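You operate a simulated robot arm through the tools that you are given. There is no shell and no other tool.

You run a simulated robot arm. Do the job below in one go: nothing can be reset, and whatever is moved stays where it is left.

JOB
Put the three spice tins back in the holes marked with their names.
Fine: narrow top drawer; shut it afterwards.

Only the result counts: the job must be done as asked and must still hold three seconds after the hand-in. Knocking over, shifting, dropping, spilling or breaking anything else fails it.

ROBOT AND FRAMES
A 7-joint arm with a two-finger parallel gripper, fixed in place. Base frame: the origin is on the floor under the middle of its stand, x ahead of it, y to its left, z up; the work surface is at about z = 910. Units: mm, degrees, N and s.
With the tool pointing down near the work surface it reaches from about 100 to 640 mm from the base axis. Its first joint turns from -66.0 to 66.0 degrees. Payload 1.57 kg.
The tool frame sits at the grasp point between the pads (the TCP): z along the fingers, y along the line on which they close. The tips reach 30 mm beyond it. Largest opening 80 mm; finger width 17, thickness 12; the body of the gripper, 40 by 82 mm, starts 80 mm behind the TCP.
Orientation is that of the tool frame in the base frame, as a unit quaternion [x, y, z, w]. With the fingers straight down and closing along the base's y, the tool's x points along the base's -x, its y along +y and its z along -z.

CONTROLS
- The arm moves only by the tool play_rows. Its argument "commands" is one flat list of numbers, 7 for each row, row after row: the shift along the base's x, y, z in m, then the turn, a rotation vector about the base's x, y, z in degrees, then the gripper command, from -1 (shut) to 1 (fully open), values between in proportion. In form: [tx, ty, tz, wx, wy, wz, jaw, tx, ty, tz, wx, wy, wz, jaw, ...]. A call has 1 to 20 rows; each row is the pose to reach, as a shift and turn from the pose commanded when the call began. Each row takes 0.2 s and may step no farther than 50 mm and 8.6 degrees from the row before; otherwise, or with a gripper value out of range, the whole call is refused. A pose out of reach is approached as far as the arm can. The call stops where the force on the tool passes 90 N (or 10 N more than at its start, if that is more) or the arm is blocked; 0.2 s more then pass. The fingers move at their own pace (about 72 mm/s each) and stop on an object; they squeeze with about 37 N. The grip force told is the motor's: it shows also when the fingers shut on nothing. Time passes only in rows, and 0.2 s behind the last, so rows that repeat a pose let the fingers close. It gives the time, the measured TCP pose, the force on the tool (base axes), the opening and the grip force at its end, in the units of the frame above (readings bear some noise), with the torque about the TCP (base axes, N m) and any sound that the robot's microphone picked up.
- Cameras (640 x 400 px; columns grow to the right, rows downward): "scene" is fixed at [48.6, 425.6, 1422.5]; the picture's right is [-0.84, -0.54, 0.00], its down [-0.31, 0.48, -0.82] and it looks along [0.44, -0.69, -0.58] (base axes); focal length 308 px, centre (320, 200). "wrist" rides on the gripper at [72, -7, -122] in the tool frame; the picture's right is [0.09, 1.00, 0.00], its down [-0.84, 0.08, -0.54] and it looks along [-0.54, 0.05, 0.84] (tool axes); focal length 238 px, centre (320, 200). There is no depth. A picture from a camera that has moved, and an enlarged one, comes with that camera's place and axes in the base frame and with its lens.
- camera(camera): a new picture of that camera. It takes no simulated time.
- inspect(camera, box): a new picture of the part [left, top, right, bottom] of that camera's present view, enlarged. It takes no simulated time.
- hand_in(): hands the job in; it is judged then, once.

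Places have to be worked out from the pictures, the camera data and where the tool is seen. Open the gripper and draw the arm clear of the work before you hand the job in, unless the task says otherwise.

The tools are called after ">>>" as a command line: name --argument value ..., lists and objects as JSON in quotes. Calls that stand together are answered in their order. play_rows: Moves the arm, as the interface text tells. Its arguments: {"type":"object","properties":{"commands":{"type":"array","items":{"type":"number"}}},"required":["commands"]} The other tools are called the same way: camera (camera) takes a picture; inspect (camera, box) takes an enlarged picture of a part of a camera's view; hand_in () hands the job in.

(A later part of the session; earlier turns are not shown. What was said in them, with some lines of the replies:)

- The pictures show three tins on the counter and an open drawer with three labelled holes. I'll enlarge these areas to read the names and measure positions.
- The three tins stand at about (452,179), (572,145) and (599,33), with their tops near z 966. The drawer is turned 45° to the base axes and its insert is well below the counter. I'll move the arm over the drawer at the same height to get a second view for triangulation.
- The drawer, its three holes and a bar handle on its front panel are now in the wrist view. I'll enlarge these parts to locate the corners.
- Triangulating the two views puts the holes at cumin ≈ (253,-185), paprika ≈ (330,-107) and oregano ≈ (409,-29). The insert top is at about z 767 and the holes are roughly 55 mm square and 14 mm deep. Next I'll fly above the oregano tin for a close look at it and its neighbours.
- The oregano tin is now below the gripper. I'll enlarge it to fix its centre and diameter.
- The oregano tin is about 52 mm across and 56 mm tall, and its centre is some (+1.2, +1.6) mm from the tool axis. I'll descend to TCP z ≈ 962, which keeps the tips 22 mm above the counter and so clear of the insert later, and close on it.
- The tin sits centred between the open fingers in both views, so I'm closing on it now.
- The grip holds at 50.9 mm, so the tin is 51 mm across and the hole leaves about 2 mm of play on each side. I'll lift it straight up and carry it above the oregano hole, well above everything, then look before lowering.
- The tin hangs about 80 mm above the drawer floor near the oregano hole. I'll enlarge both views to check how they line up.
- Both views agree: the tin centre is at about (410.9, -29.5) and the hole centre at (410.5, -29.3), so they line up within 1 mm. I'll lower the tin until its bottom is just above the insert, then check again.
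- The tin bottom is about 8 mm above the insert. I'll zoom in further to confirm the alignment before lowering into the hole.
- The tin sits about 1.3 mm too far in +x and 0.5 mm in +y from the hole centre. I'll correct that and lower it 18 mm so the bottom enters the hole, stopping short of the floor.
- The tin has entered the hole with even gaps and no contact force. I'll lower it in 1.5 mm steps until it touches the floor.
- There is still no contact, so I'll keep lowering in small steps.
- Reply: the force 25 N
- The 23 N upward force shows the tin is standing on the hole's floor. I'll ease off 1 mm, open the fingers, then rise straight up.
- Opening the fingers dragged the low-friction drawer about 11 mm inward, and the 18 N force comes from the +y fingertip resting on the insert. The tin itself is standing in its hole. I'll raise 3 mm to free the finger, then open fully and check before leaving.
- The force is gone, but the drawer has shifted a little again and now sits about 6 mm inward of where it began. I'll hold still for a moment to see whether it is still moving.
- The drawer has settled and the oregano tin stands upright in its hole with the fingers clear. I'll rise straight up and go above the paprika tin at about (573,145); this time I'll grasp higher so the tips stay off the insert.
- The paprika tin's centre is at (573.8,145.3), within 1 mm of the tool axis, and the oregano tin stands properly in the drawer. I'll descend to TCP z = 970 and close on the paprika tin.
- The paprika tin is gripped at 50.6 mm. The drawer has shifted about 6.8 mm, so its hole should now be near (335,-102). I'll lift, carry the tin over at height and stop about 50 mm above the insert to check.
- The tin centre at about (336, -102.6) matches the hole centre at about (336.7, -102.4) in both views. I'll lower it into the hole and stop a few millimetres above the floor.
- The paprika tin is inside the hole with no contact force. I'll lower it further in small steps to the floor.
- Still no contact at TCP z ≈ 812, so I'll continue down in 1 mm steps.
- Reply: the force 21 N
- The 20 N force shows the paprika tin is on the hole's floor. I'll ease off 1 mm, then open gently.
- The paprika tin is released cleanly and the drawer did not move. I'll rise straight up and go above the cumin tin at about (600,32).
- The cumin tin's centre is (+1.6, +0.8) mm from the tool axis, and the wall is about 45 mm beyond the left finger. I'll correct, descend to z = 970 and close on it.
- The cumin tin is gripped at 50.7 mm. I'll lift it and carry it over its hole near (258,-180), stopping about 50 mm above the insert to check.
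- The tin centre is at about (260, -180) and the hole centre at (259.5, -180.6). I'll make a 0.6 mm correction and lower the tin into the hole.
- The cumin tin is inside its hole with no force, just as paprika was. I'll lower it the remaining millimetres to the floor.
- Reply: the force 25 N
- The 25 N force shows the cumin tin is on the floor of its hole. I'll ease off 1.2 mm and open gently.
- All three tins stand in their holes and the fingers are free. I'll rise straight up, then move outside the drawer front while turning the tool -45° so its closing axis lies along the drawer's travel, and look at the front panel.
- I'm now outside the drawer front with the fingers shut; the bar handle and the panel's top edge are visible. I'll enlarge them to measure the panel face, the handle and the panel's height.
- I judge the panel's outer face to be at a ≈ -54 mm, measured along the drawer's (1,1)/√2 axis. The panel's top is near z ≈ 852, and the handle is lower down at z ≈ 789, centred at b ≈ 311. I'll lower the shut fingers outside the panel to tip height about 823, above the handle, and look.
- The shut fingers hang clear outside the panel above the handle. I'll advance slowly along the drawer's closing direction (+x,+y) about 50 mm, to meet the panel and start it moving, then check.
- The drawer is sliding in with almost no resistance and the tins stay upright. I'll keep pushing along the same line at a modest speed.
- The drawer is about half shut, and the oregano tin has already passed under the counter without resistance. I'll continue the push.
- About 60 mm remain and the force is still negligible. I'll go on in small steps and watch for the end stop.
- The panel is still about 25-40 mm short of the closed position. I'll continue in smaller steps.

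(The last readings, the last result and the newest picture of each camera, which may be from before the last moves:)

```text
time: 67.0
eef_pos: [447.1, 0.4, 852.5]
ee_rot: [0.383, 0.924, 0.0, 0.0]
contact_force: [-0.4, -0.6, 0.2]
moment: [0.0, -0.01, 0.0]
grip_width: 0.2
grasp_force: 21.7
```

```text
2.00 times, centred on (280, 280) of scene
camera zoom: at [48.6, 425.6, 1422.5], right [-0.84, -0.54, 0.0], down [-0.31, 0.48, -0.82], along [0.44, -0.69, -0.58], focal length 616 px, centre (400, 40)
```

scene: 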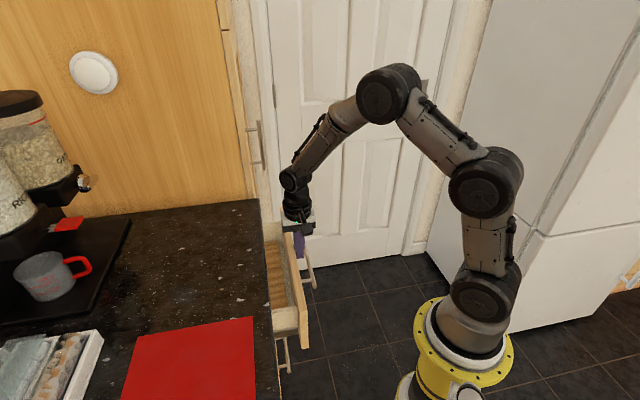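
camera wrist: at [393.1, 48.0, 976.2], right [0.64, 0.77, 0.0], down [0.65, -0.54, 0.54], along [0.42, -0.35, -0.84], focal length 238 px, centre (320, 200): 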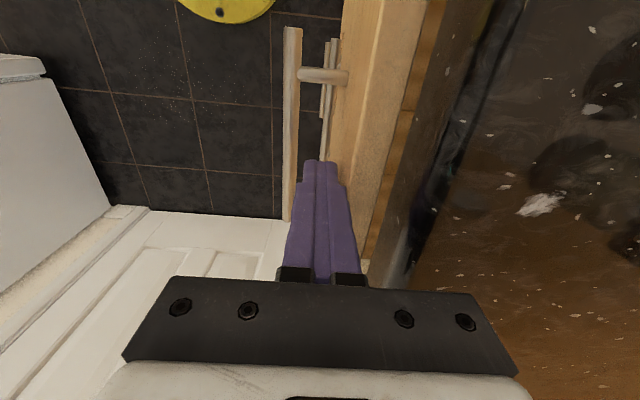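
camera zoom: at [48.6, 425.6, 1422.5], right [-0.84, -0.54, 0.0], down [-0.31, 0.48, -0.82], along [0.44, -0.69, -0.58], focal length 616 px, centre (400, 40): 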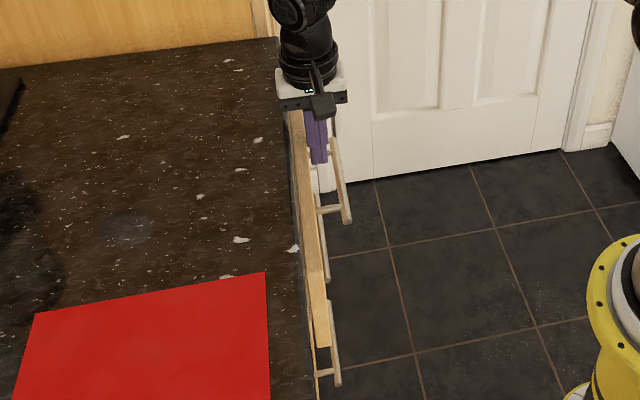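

The panel is nearly at the cabinet now. I'll take a closer look at the remaining gap before the last push.

>>> inspect --camera "wrist" --box '[280, 0, 480, 140]'

>>> inspect --camera "wrist" --box '[300, 140, 460, 280]'

>>> inspect --camera "scene" --box '[255, 215, 315, 375]'

```text
2.86 times, centred on (380, 70) of wrist
camera zoom: at [393.1, 48.0, 976.2], right [0.64, 0.77, 0.0], down [0.65, -0.54, 0.54], along [0.42, -0.35, -0.84], focal length 681 px, centre (149, 571)
```

zoom: 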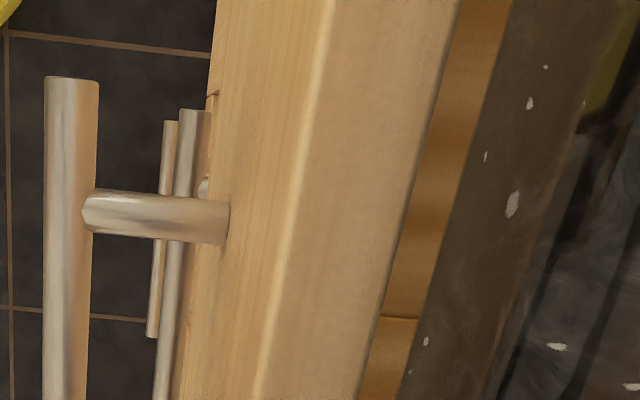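

```text
2.86 times, centred on (380, 210) of wrist
camera zoom: at [393.1, 48.0, 976.2], right [0.64, 0.77, 0.0], down [0.65, -0.54, 0.54], along [0.42, -0.35, -0.84], focal length 681 px, centre (149, 171)
```

zoom: 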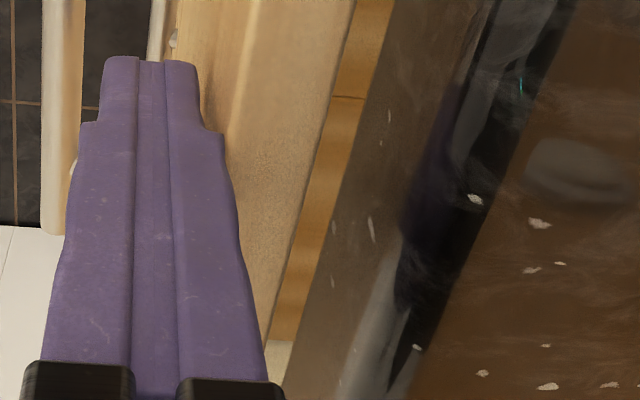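

```text
2.50 times, centred on (285, 295) of scene
camera zoom: at [48.6, 425.6, 1422.5], right [-0.84, -0.54, 0.0], down [-0.31, 0.48, -0.82], along [0.44, -0.69, -0.58], focal length 771 px, centre (408, -38)
```

zoom: 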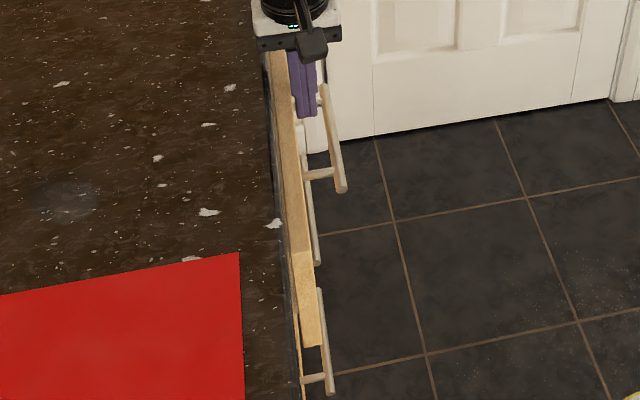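

The closed neighbours' handles sit at a ≈ 330, while this drawer's handle is at a ≈ 294. About 36 mm of travel remains, under the counter overhang, where vertical fingers on the panel would hit the counter edge. I'll back off, turn the tool +90° so its narrow side faces the counter, and then push on the handle bar instead.

>>> play_rows --commands '[-0.006, -0.006, 0, 0, 0, 0, -1, -0.018, -0.018, 0, 0, 0, 0, -1, -0.033, -0.033, 0.005, 0, 0, 0, -1, -0.049, -0.049, 0.02, 0, 0, 0, -1, -0.0636, -0.0636, 0.03, 0, 0, 0, -1, -0.0636, -0.0636, 0.04, 0, 0, 8.18, -1, -0.0636, -0.0636, 0.04, 0, 0, 16.36, -1, -0.0636, -0.0636, 0.04, 0, 0, 24.55, -1, -0.0636, -0.0636, 0.04, 0, 0, 32.73, -1, -0.0636, -0.0636, 0.04, 0, 0, 40.91, -1, -0.0636, -0.0636, 0.04, 0, 0, 49.09, -1, -0.0636, -0.0636, 0.04, 0, 0, 57.27, -1, -0.0636, -0.0636, 0.04, 0, 0, 65.45, -1, -0.0636, -0.0636, 0.04, 0, 0, 73.64, -1, -0.0636, -0.0636, 0.04, 0, 0, 81.82, -1, -0.0636, -0.0636, 0.04, 0, 0, 90, -1, -0.0636, -0.0636, 0.04, 0, 0, 90, -1, -0.0636, -0.0636, 0.04, 0, 0, 90, -1]'

>>> camera --camera "wrist"

>>> camera --camera "scene"

```text
time: 70.8
eef_pos: [383.0, -61.6, 893.8]
ee_rot: [-0.383, 0.924, 0.001, -0.001]
contact_force: [-0.7, -0.1, 0.0]
moment: [-0.03, -0.05, 0.05]
grip_width: 0.2
grasp_force: 21.1
```

```text
taken
camera wrist: at [338.8, -117.7, 1016.4], right [-0.77, 0.64, 0.0], down [0.54, 0.65, 0.54], along [0.35, 0.42, -0.84], focal length 238 px, centre (320, 200)
```

wrist: 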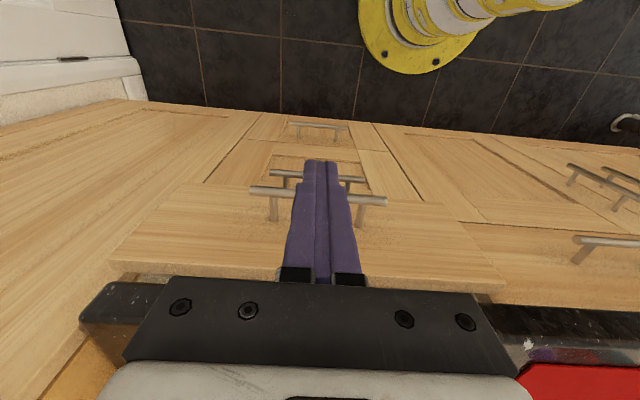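

```text
taken
```

scene: 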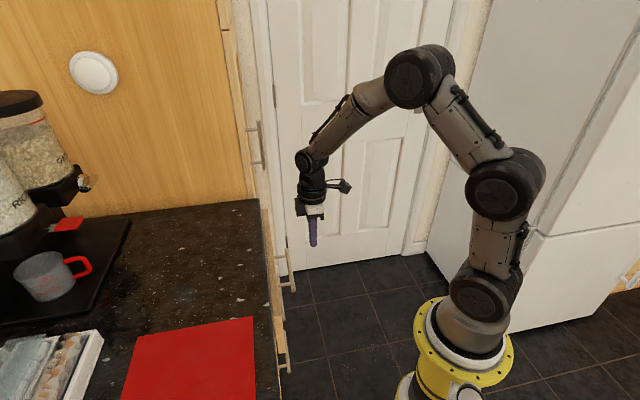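

I now see the drawer front straight on, with its handle bar centred ahead of the fingers. I'll lower the shut fingers to tip height about 772 in front of the bar, still 50 mm away from it.

>>> play_rows --commands '[-0.0015, 0.0015, -0.02, 0, 0, 0, -1, -0.003, 0.003, -0.045, 0, 0, 0, -1, -0.0032, 0.0032, -0.07, 0, 0, 0, -1, -0.0032, 0.0032, -0.0915, 0, 0, 0, -1, -0.0032, 0.0032, -0.0915, 0, 0, 0, -1]'

>>> camera --camera "wrist"

>>> inspect --camera "scene" --box '[240, 190, 360, 310]'

```text
time: 72.0
eef_pos: [381.2, -57.5, 801.9]
ee_rot: [-0.383, 0.924, 0.0, -0.001]
contact_force: [-1.1, 0.4, 0.6]
moment: [-0.04, -0.01, 0.01]
grip_width: 0.0
grasp_force: 20.9
```

```text
taken
camera wrist: at [336.2, -113.7, 924.4], right [-0.77, 0.64, 0.0], down [0.54, 0.65, 0.54], along [0.35, 0.42, -0.84], focal length 238 px, centre (320, 200)
```

wrist: 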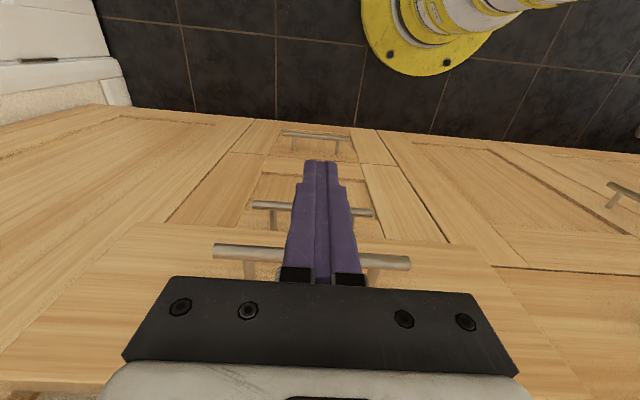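

```text
3.33 times, centred on (300, 250) of scene
camera zoom: at [48.6, 425.6, 1422.5], right [-0.84, -0.54, 0.0], down [-0.31, 0.48, -0.82], along [0.44, -0.69, -0.58], focal length 1027 px, centre (387, 33)
```

zoom: 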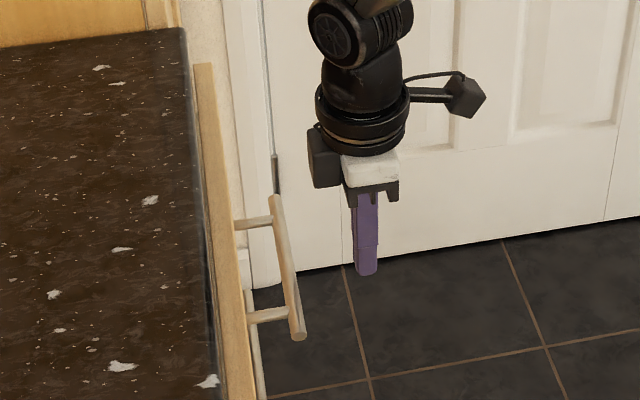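

The fingers hang in front of the handle. A dark block on the counter side of the wrist needs checking for clearance before I push, so I'll zoom in.

>>> inspect --camera "scene" --box '[280, 185, 360, 285]'

>>> inspect --camera "wrist" --box '[200, 180, 440, 330]'

```text
4.00 times, centred on (320, 235) of scene
camera zoom: at [48.6, 425.6, 1422.5], right [-0.84, -0.54, 0.0], down [-0.31, 0.48, -0.82], along [0.44, -0.69, -0.58], focal length 1233 px, centre (320, 60)
```

zoom: 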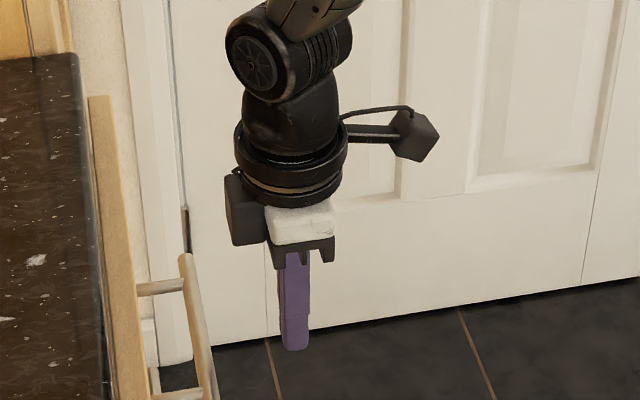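

```text
2.67 times, centred on (320, 255) of wrist
camera zoom: at [336.2, -113.7, 924.4], right [-0.77, 0.64, 0.0], down [0.54, 0.65, 0.54], along [0.35, 0.42, -0.84], focal length 636 px, centre (320, 53)
```

zoom: 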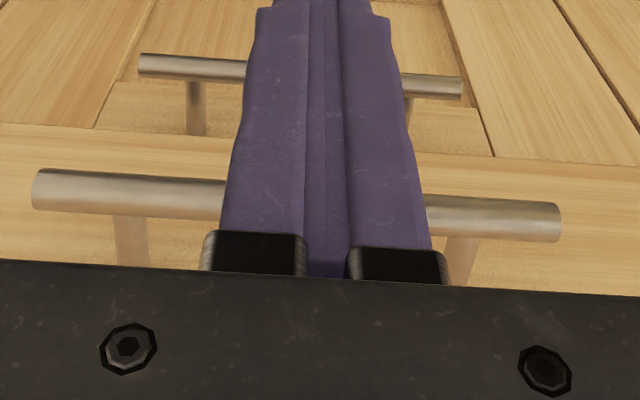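

A motor block sticks out about 48 mm toward the counter side, low enough that it could hit the counter edge with the tool vertical. I'll lean the tool back 20° about the drawer's width axis, tips forward and hand away from the counter, so only the fingers get near the front.

>>> play_rows --commands '[0, 0, 0, 3.5, -3.5, 0, -1, 0, 0, -0.002, 7.07, -7.07, 0, -1, 0, 0, -0.004, 10.6, -10.6, 0, -1, 0, 0, -0.006, 14.14, -14.14, 0, -1, 0, 0, -0.006, 14.14, -14.14, 0, -1]'

>>> camera --camera "wrist"

>>> inspect --camera "scene" --box '[260, 185, 360, 285]'

```text
time: 73.2
eef_pos: [380.1, -59.6, 796.6]
ee_rot: [-0.377, 0.91, 0.067, 0.16]
contact_force: [0.3, 0.2, 0.5]
moment: [-0.02, -0.02, -0.02]
grip_width: 0.0
grasp_force: 21.6
```

```text
taken
camera wrist: at [309.1, -140.7, 887.0], right [-0.76, 0.64, -0.03], down [0.37, 0.48, 0.8], along [0.53, 0.6, -0.6], focal length 238 px, centre (320, 200)
```

wrist: 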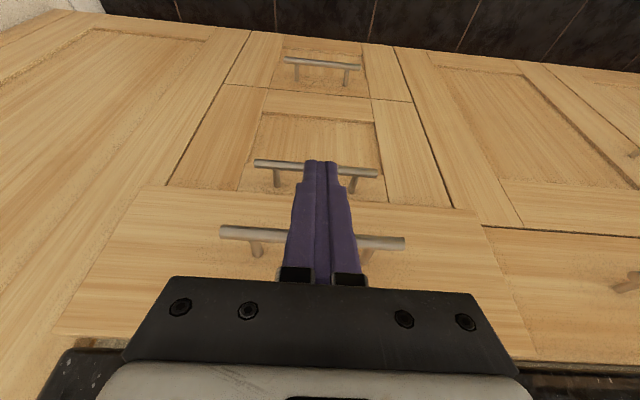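

```text
4.00 times, centred on (310, 235) of scene
camera zoom: at [48.6, 425.6, 1422.5], right [-0.84, -0.54, 0.0], down [-0.31, 0.48, -0.82], along [0.44, -0.69, -0.58], focal length 1233 px, centre (360, 60)
```

zoom: 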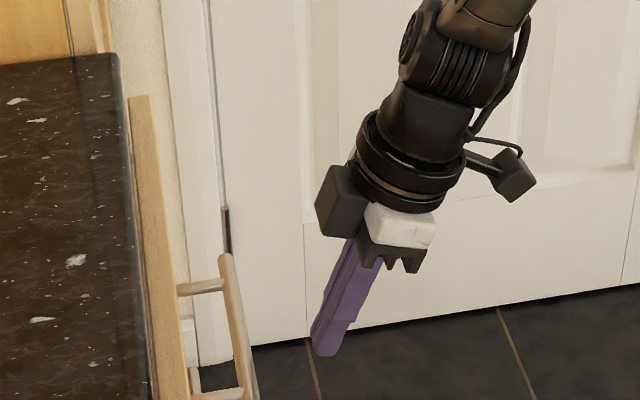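

The tool now leans back with the fingertips forward, below the level of the bar's top. I'll advance toward the handle bar, slowing before contact.

>>> play_rows --commands '[0.006, 0.006, 0, 0, 0, 0, -1, 0.012, 0.012, 0, 0, 0, 0, -1, 0.018, 0.018, 0, 0, 0, 0, -1, 0.024, 0.024, 0, 0, 0, 0, -1, 0.028, 0.028, 0, 0, 0, 0, -1, 0.031, 0.031, 0, 0, 0, 0, -1, 0.034, 0.034, 0, 0, 0, 0, -1, 0.036, 0.036, 0, 0, 0, 0, -1]'

>>> camera --camera "wrist"

>>> inspect --camera "scene" --box '[240, 185, 340, 285]'

```text
time: 75.0
eef_pos: [413.9, -23.3, 795.6]
ee_rot: [-0.377, 0.91, 0.066, 0.16]
contact_force: [-0.7, -0.5, 0.0]
moment: [-0.02, -0.01, -0.01]
grip_width: 0.1
grasp_force: 21.7
```

```text
taken
camera wrist: at [344.8, -104.8, 886.9], right [-0.77, 0.64, -0.03], down [0.37, 0.48, 0.8], along [0.53, 0.6, -0.61], focal length 238 px, centre (320, 200)
```

wrist: 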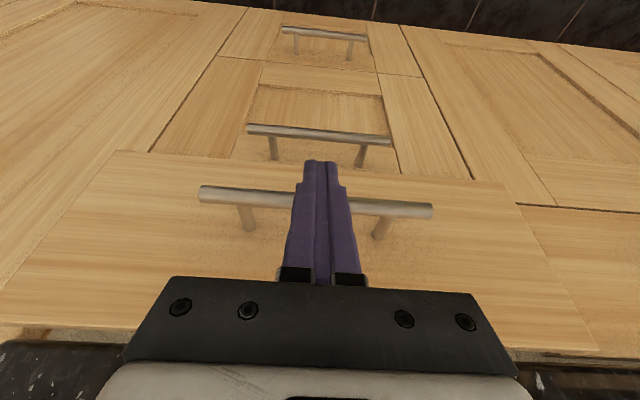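

```text
4.00 times, centred on (290, 235) of scene
camera zoom: at [48.6, 425.6, 1422.5], right [-0.84, -0.54, 0.0], down [-0.31, 0.48, -0.82], along [0.44, -0.69, -0.58], focal length 1233 px, centre (440, 60)
```

zoom: 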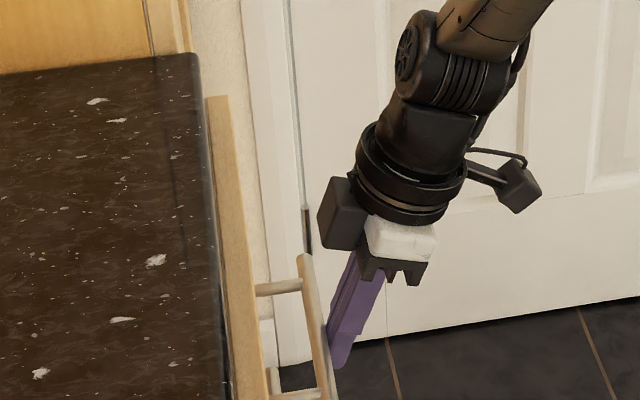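

The fingertips are right at the middle of the bar. I'll push on in small steps of about 2.8 mm.

>>> play_rows --commands '[0.002, 0.002, 0, 0, 0, 0, -1, 0.004, 0.004, 0, 0, 0, 0, -1, 0.006, 0.006, 0, 0, 0, 0, -1, 0.008, 0.008, 0, 0, 0, 0, -1, 0.01, 0.01, 0, 0, 0, 0, -1, 0.012, 0.012, 0, 0, 0, 0, -1, 0.014, 0.014, 0, 0, 0, 0, -1, 0.016, 0.016, 0, 0, 0, 0, -1, 0.018, 0.018, 0, 0, 0, 0, -1]'

>>> camera --camera "wrist"

>>> inspect --camera "scene" --box '[240, 185, 340, 285]'

```text
time: 77.0
eef_pos: [433.7, -6.0, 795.9]
ee_rot: [-0.377, 0.91, 0.066, 0.161]
contact_force: [-0.2, -0.6, -1.3]
moment: [0.0, 0.02, 0.0]
grip_width: 0.1
grasp_force: 21.1
```

```text
taken
camera wrist: at [362.9, -86.8, 886.7], right [-0.77, 0.64, -0.03], down [0.37, 0.48, 0.8], along [0.53, 0.6, -0.61], focal length 238 px, centre (320, 200)
```

wrist: 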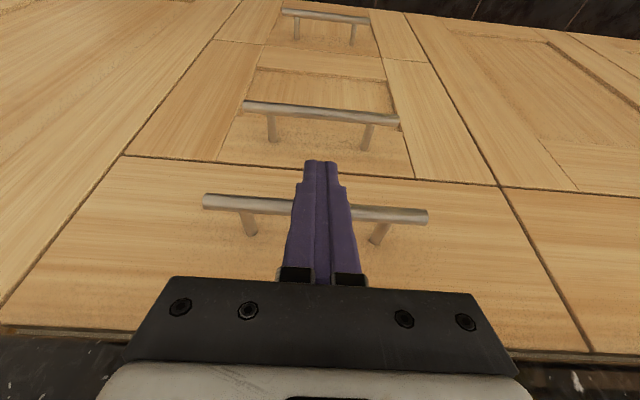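

```text
4.00 times, centred on (290, 235) of scene
camera zoom: at [48.6, 425.6, 1422.5], right [-0.84, -0.54, 0.0], down [-0.31, 0.48, -0.82], along [0.44, -0.69, -0.58], focal length 1233 px, centre (440, 60)
```

zoom: 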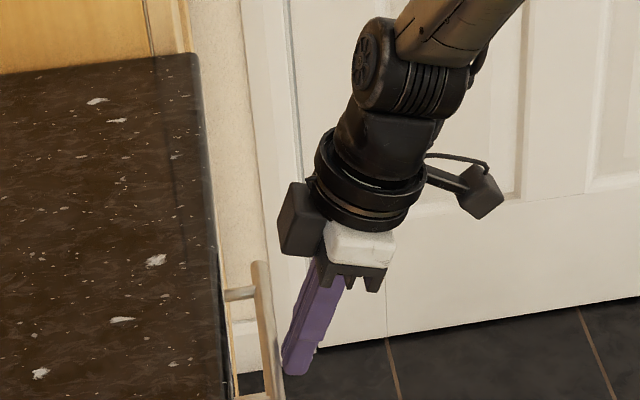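

The front is almost level with its neighbours and the hand stays clear of the counter. I'll go on in 1.4 mm steps until the end stop shows as force.

>>> play_rows --commands '[0.001, 0.001, 0, 0, 0, 0, -1, 0.002, 0.002, 0, 0, 0, 0, -1, 0.003, 0.003, 0, 0, 0, 0, -1, 0.004, 0.004, 0, 0, 0, 0, -1]'

>>> inspect --camera "wrist" --box '[0, 100, 640, 400]'

```text
time: 78.0
eef_pos: [438.4, -2.4, 796.0]
ee_rot: [-0.377, 0.91, 0.066, 0.16]
contact_force: [-0.5, -0.3, -0.2]
moment: [-0.01, 0.02, 0.02]
grip_width: 0.0
grasp_force: 21.0
```

```text
1.00 times, centred on (320, 250) of wrist (not enlarged: the box is as wide or as high as the picture)
camera zoom: at [367.0, -83.2, 886.8], right [-0.77, 0.64, -0.03], down [0.37, 0.48, 0.8], along [0.53, 0.6, -0.61], focal length 238 px, centre (320, 150)
```

zoom: 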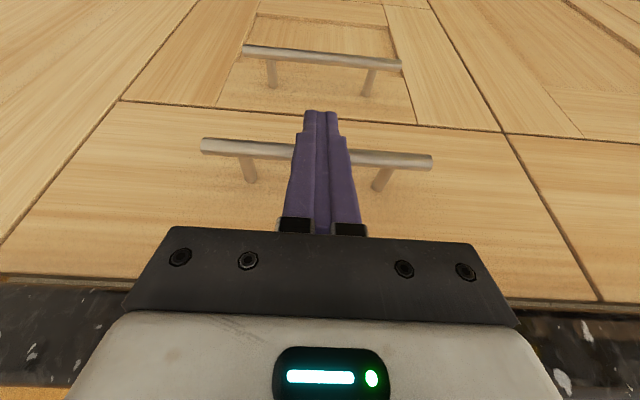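

There is still no force. The bar's size in the picture suggests the drawer rolled on ahead of the fingers, so I'll continue in 1 mm steps to feel for the stop.

>>> play_rows --commands '[0.0007, 0.0007, 0, 0, 0, 0, -1, 0.0014, 0.0014, 0, 0, 0, 0, -1, 0.0021, 0.0021, 0, 0, 0, 0, -1]'

>>> inspect --camera "wrist" --box '[180, 170, 460, 340]'

```text
time: 78.8
eef_pos: [438.7, -1.0, 795.3]
ee_rot: [-0.376, 0.91, 0.066, 0.159]
contact_force: [-5.0, -7.0, 0.0]
moment: [-0.01, 0.03, 0.03]
grip_width: 0.0
grasp_force: 21.2
```

```text
2.29 times, centred on (320, 255) of wrist
camera zoom: at [368.3, -81.3, 886.6], right [-0.76, 0.64, -0.03], down [0.37, 0.48, 0.79], along [0.53, 0.6, -0.61], focal length 545 px, centre (320, 74)
```

zoom: 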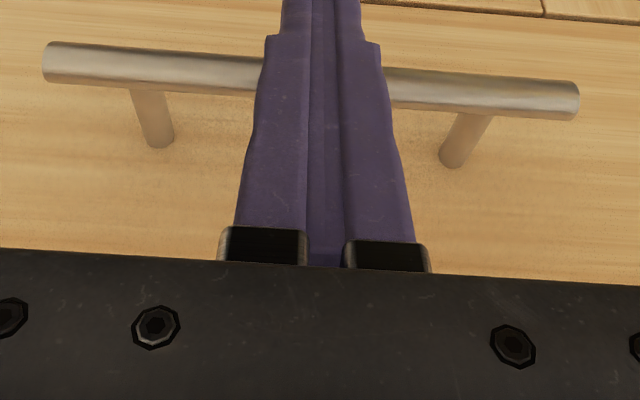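

An 8 N reaction has appeared along the drawer axis. I'll press another 2 mm to see whether the drawer moves or is firmly on its stop.

>>> play_rows --commands '[0.0007, 0.0007, 0, 0, 0, 0, -1, 0.0014, 0.0014, 0, 0, 0, 0, -1, 0.0014, 0.0014, 0, 0, 0, 0, -1]'

>>> camera --camera "wrist"

>>> camera --camera "scene"

```text
time: 79.6
eef_pos: [439.2, 0.2, 794.2]
ee_rot: [-0.376, 0.911, 0.067, 0.158]
contact_force: [-19.9, -25.8, 0.7]
moment: [-0.03, 0.12, 0.08]
grip_width: 0.1
grasp_force: 21.6
```

```text
taken
camera wrist: at [368.6, -80.8, 885.8], right [-0.76, 0.64, -0.03], down [0.37, 0.48, 0.79], along [0.52, 0.6, -0.61], focal length 238 px, centre (320, 200)
```

wrist: 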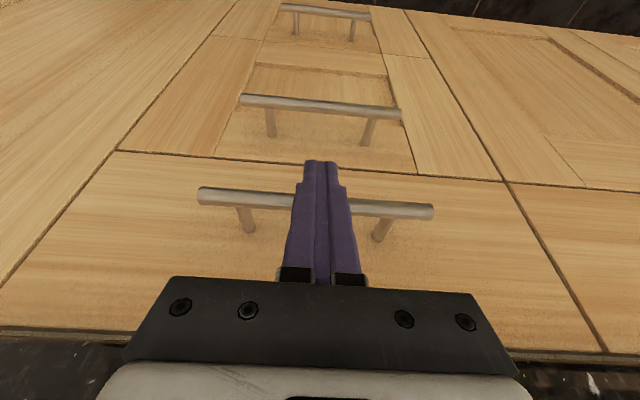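

```text
taken
```

scene: 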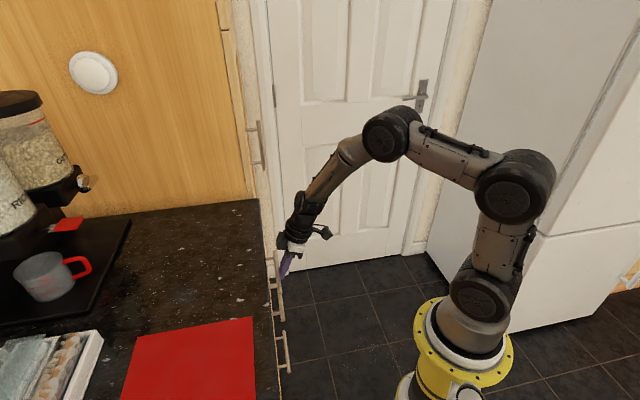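

The reaction rises to 32 N with almost no motion and the handle is level with its neighbours at a ≈ 331, so the drawer is on its stop. I'll back straight off from the handle and look from a distance.

>>> play_rows --commands '[-0.001, -0.001, 0, 0, 0, 0, -1, -0.003, -0.003, 0, 0, 0, 0, -1, -0.007, -0.007, 0, 0, 0, 0, -1, -0.015, -0.015, 0, 0, 0, 0, -1, -0.03, -0.03, 0, 0, 0, 0, -1, -0.05, -0.05, 0, 0, 0, 0, -1, -0.075, -0.075, 0.01, 0, 0, 0, -1, -0.1, -0.1, 0.03, 0, 0, 0, -1, -0.12, -0.12, 0.05, 0, 0, 0, -1, -0.12, -0.12, 0.05, 0, 0, 0, -1]'

>>> camera --camera "wrist"

>>> inspect --camera "scene" --box '[230, 190, 330, 390]'

```text
time: 81.8
eef_pos: [319.7, -116.8, 846.1]
ee_rot: [-0.377, 0.91, 0.067, 0.162]
contact_force: [0.1, -0.9, 0.1]
moment: [-0.03, 0.02, 0.03]
grip_width: 0.1
grasp_force: 21.1
```

```text
taken
camera wrist: at [249.3, -199.0, 937.7], right [-0.77, 0.64, -0.03], down [0.37, 0.48, 0.8], along [0.53, 0.6, -0.61], focal length 238 px, centre (320, 200)
```

wrist: 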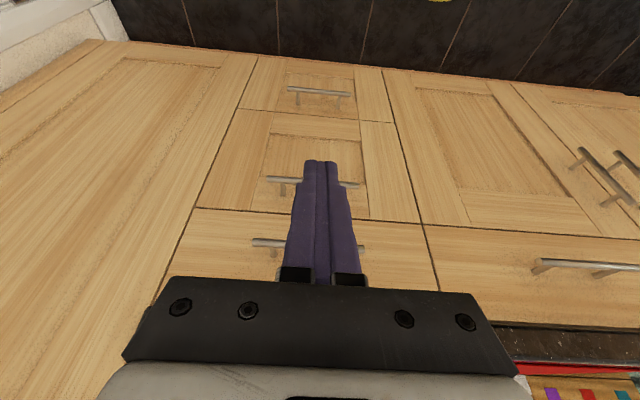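

```text
2.00 times, centred on (280, 290) of scene
camera zoom: at [48.6, 425.6, 1422.5], right [-0.84, -0.54, 0.0], down [-0.31, 0.48, -0.82], along [0.44, -0.69, -0.58], focal length 616 px, centre (400, 20)
```

zoom: 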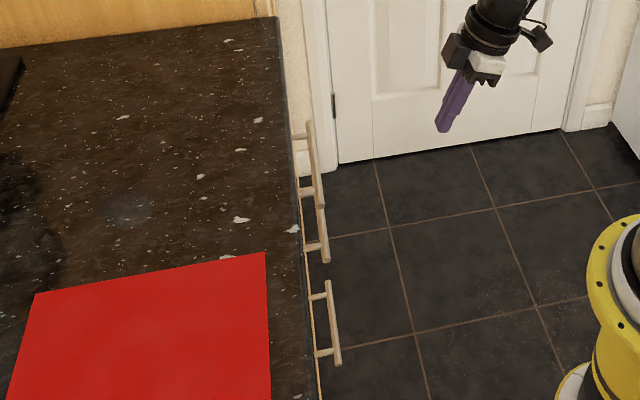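

The drawer front looks level with its neighbours. I'll zoom in to verify that it is flush and has not bounced back.

>>> inspect --camera "wrist" --box '[360, 180, 500, 330]'

>>> inspect --camera "wrist" --box '[140, 180, 300, 320]'

>>> inspect --camera "scene" --box '[265, 235, 315, 310]'

>>> inspect --camera "scene" --box '[260, 300, 320, 390]'

```text
2.67 times, centred on (430, 255) of wrist
camera zoom: at [249.3, -199.0, 937.7], right [-0.77, 0.64, -0.03], down [0.37, 0.48, 0.8], along [0.53, 0.6, -0.61], focal length 636 px, centre (27, 53)
```

zoom: 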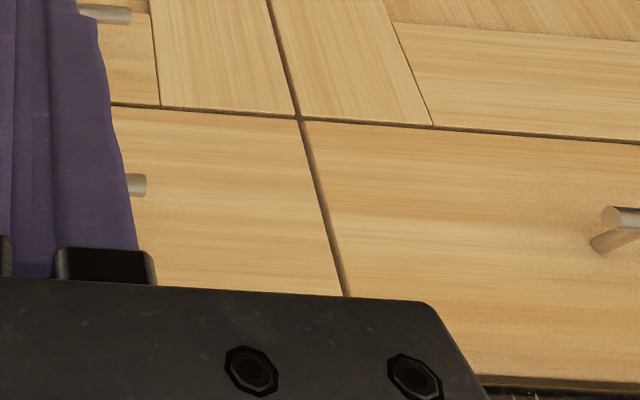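

```text
2.86 times, centred on (220, 250) of wrist
camera zoom: at [249.3, -199.0, 937.7], right [-0.77, 0.64, -0.03], down [0.37, 0.48, 0.8], along [0.53, 0.6, -0.61], focal length 681 px, centre (606, 57)
```

zoom: 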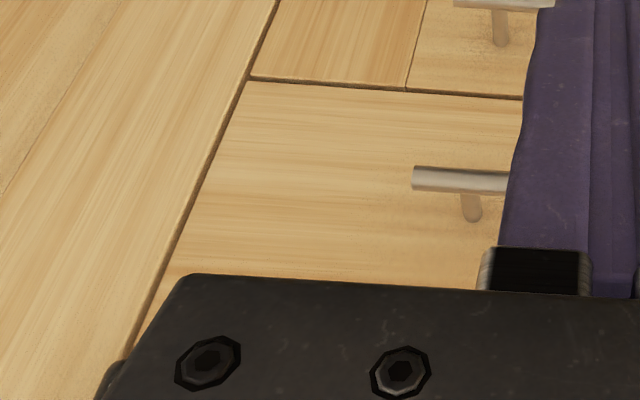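

```text
5.33 times, centred on (290, 272) of scene
camera zoom: at [48.6, 425.6, 1422.5], right [-0.84, -0.54, 0.0], down [-0.31, 0.48, -0.82], along [0.44, -0.69, -0.58], focal length 1644 px, centre (480, -187)
```

zoom: 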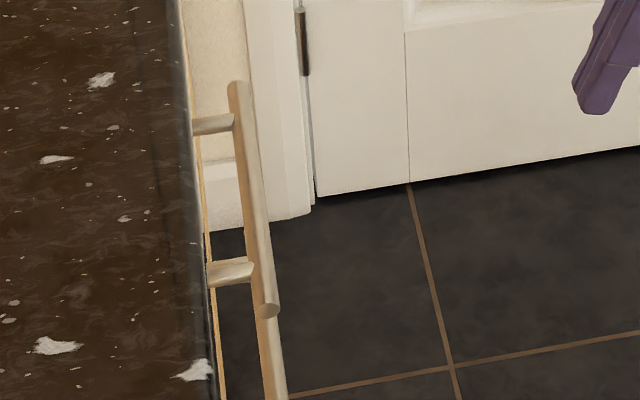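

```text
4.44 times, centred on (290, 345) of scene
camera zoom: at [48.6, 425.6, 1422.5], right [-0.84, -0.54, 0.0], down [-0.31, 0.48, -0.82], along [0.44, -0.69, -0.58], focal length 1370 px, centre (453, -444)
```

zoom: 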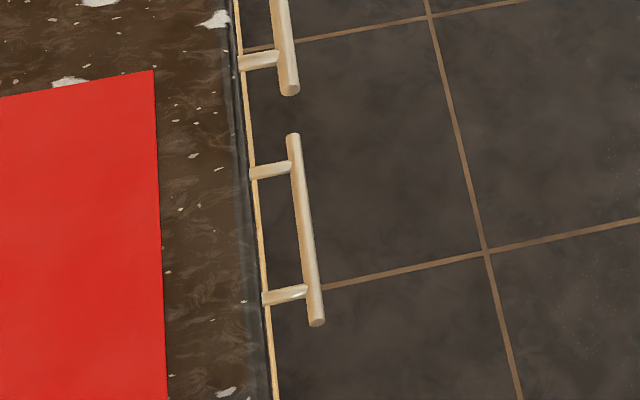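

The seams around the drawer front look even. I'll check the front strip under the counter edge once more at higher zoom for any step at the drawer's end.

>>> inspect --camera "scene" --box '[268, 270, 308, 330]'

>>> inspect --camera "scene" --box '[268, 320, 308, 380]'

>>> inspect --camera "wrist" --box '[390, 190, 480, 270]'

```text
6.67 times, centred on (288, 300) of scene
camera zoom: at [48.6, 425.6, 1422.5], right [-0.84, -0.54, 0.0], down [-0.31, 0.48, -0.82], along [0.44, -0.69, -0.58], focal length 2055 px, centre (533, -467)
```

zoom: 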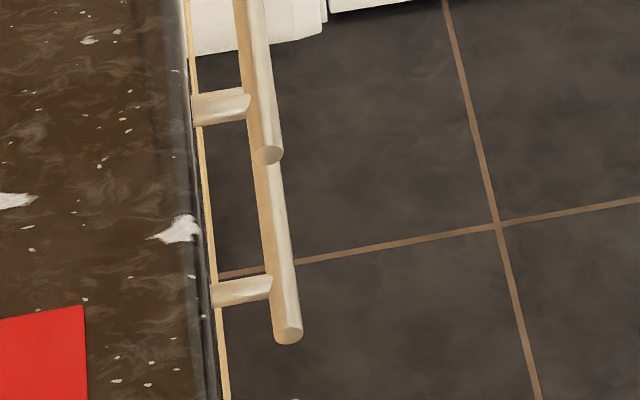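

```text
6.67 times, centred on (288, 350) of scene
camera zoom: at [48.6, 425.6, 1422.5], right [-0.84, -0.54, 0.0], down [-0.31, 0.48, -0.82], along [0.44, -0.69, -0.58], focal length 2055 px, centre (533, -800)
```

zoom: 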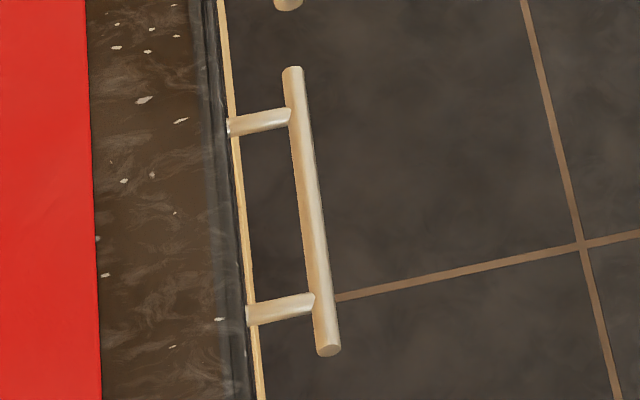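

```text
5.00 times, centred on (435, 230) of wrist
camera zoom: at [249.3, -199.0, 937.7], right [-0.77, 0.64, -0.03], down [0.37, 0.48, 0.8], along [0.53, 0.6, -0.61], focal length 1192 px, centre (-255, 50)
```

zoom: 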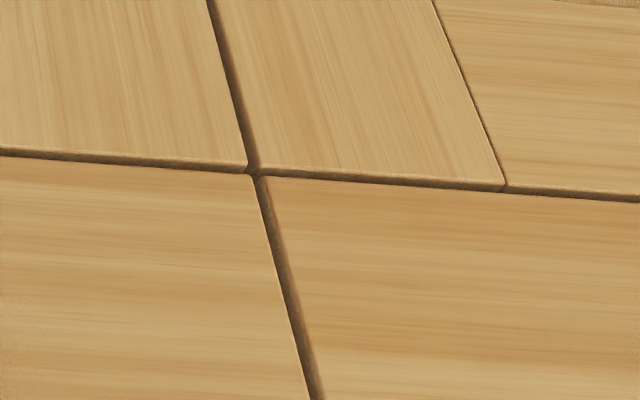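

The seam lines of the drawer and its neighbours run straight through the corner, so the front is flush and fully shut. I'll now open the gripper and raise the arm clear, straightening the tool.

>>> play_rows --commands '[-0.005, -0.005, 0.03, 0, 0, 0, -1, -0.01, -0.01, 0.07, -3.5, 3.5, 0, -0.5, -0.01, -0.01, 0.11, -7.07, 7.07, 0, 0, -0.01, -0.01, 0.15, -10.6, 10.6, 0, 0.5, -0.01, -0.01, 0.19, -14.14, 14.14, 0, 1, -0.01, -0.01, 0.23, -14.14, 14.14, 0, 1, -0.01, -0.01, 0.27, -14.14, 14.14, 0, 1, -0.01, -0.01, 0.3, -14.14, 14.14, 0, 1, -0.01, -0.01, 0.3, -14.14, 14.14, 0, 1, -0.01, -0.01, 0.3, -14.14, 14.14, 0, 1]'

>>> camera --camera "scene"

>>> camera --camera "wrist"

```text
time: 84.0
eef_pos: [311.0, -127.3, 1144.4]
ee_rot: [-0.383, 0.924, -0.001, 0.0]
contact_force: [0.6, 0.1, -0.4]
moment: [0.01, 0.01, 0.01]
grip_width: 80.0
grasp_force: 0.2
```

```text
taken
```

scene: 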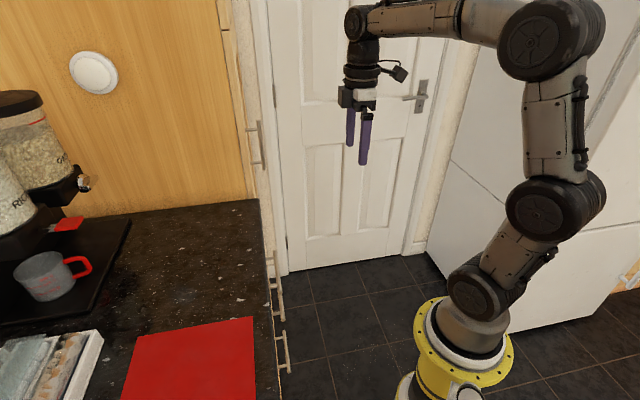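

```text
taken
camera wrist: at [266.7, -182.7, 1268.4], right [-0.77, 0.64, 0.0], down [0.54, 0.65, 0.54], along [0.35, 0.42, -0.84], focal length 238 px, centre (320, 200)
```

wrist: 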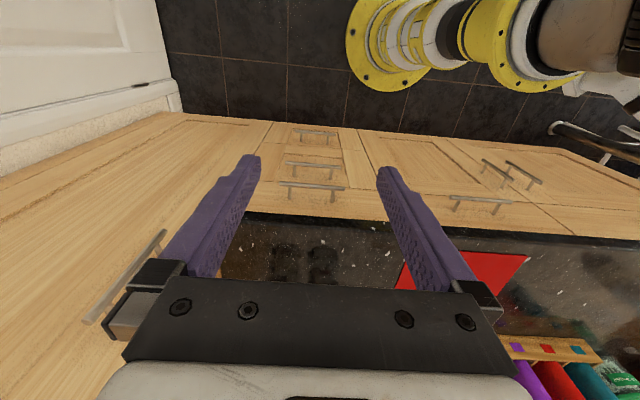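

The counter is clear of tins, the drawer front is flush with its neighbours, nothing else has moved, and the arm is raised clear with the gripper open. I'm handing the job in.

>>> hand_in

```text
The job is handed in.
```

The three spice tins are back in the holes marked with their names, and the narrow top drawer is shut. I handed the job in at about 84 s and have had no verdict back.

- **Tins:** oregano, paprika and cumin each touched the floor of their hole before I let go. They stood upright until they went out of sight under the counter. I couldn't see inside the drawer once it was shut, but it slid in with almost no resistance.
- **Drawer:** setting down the oregano tin dragged the drawer about 6 mm inward, because a fingertip rested on the insert. I measured it again before placing the other two. I pushed the drawer until it met its stop at about 32 N. Its front lines up with the neighbouring fronts to within about half a millimetre.
- **Everything else:** nothing else on the counter appears to have moved. The arm is raised clear with the gripper open.
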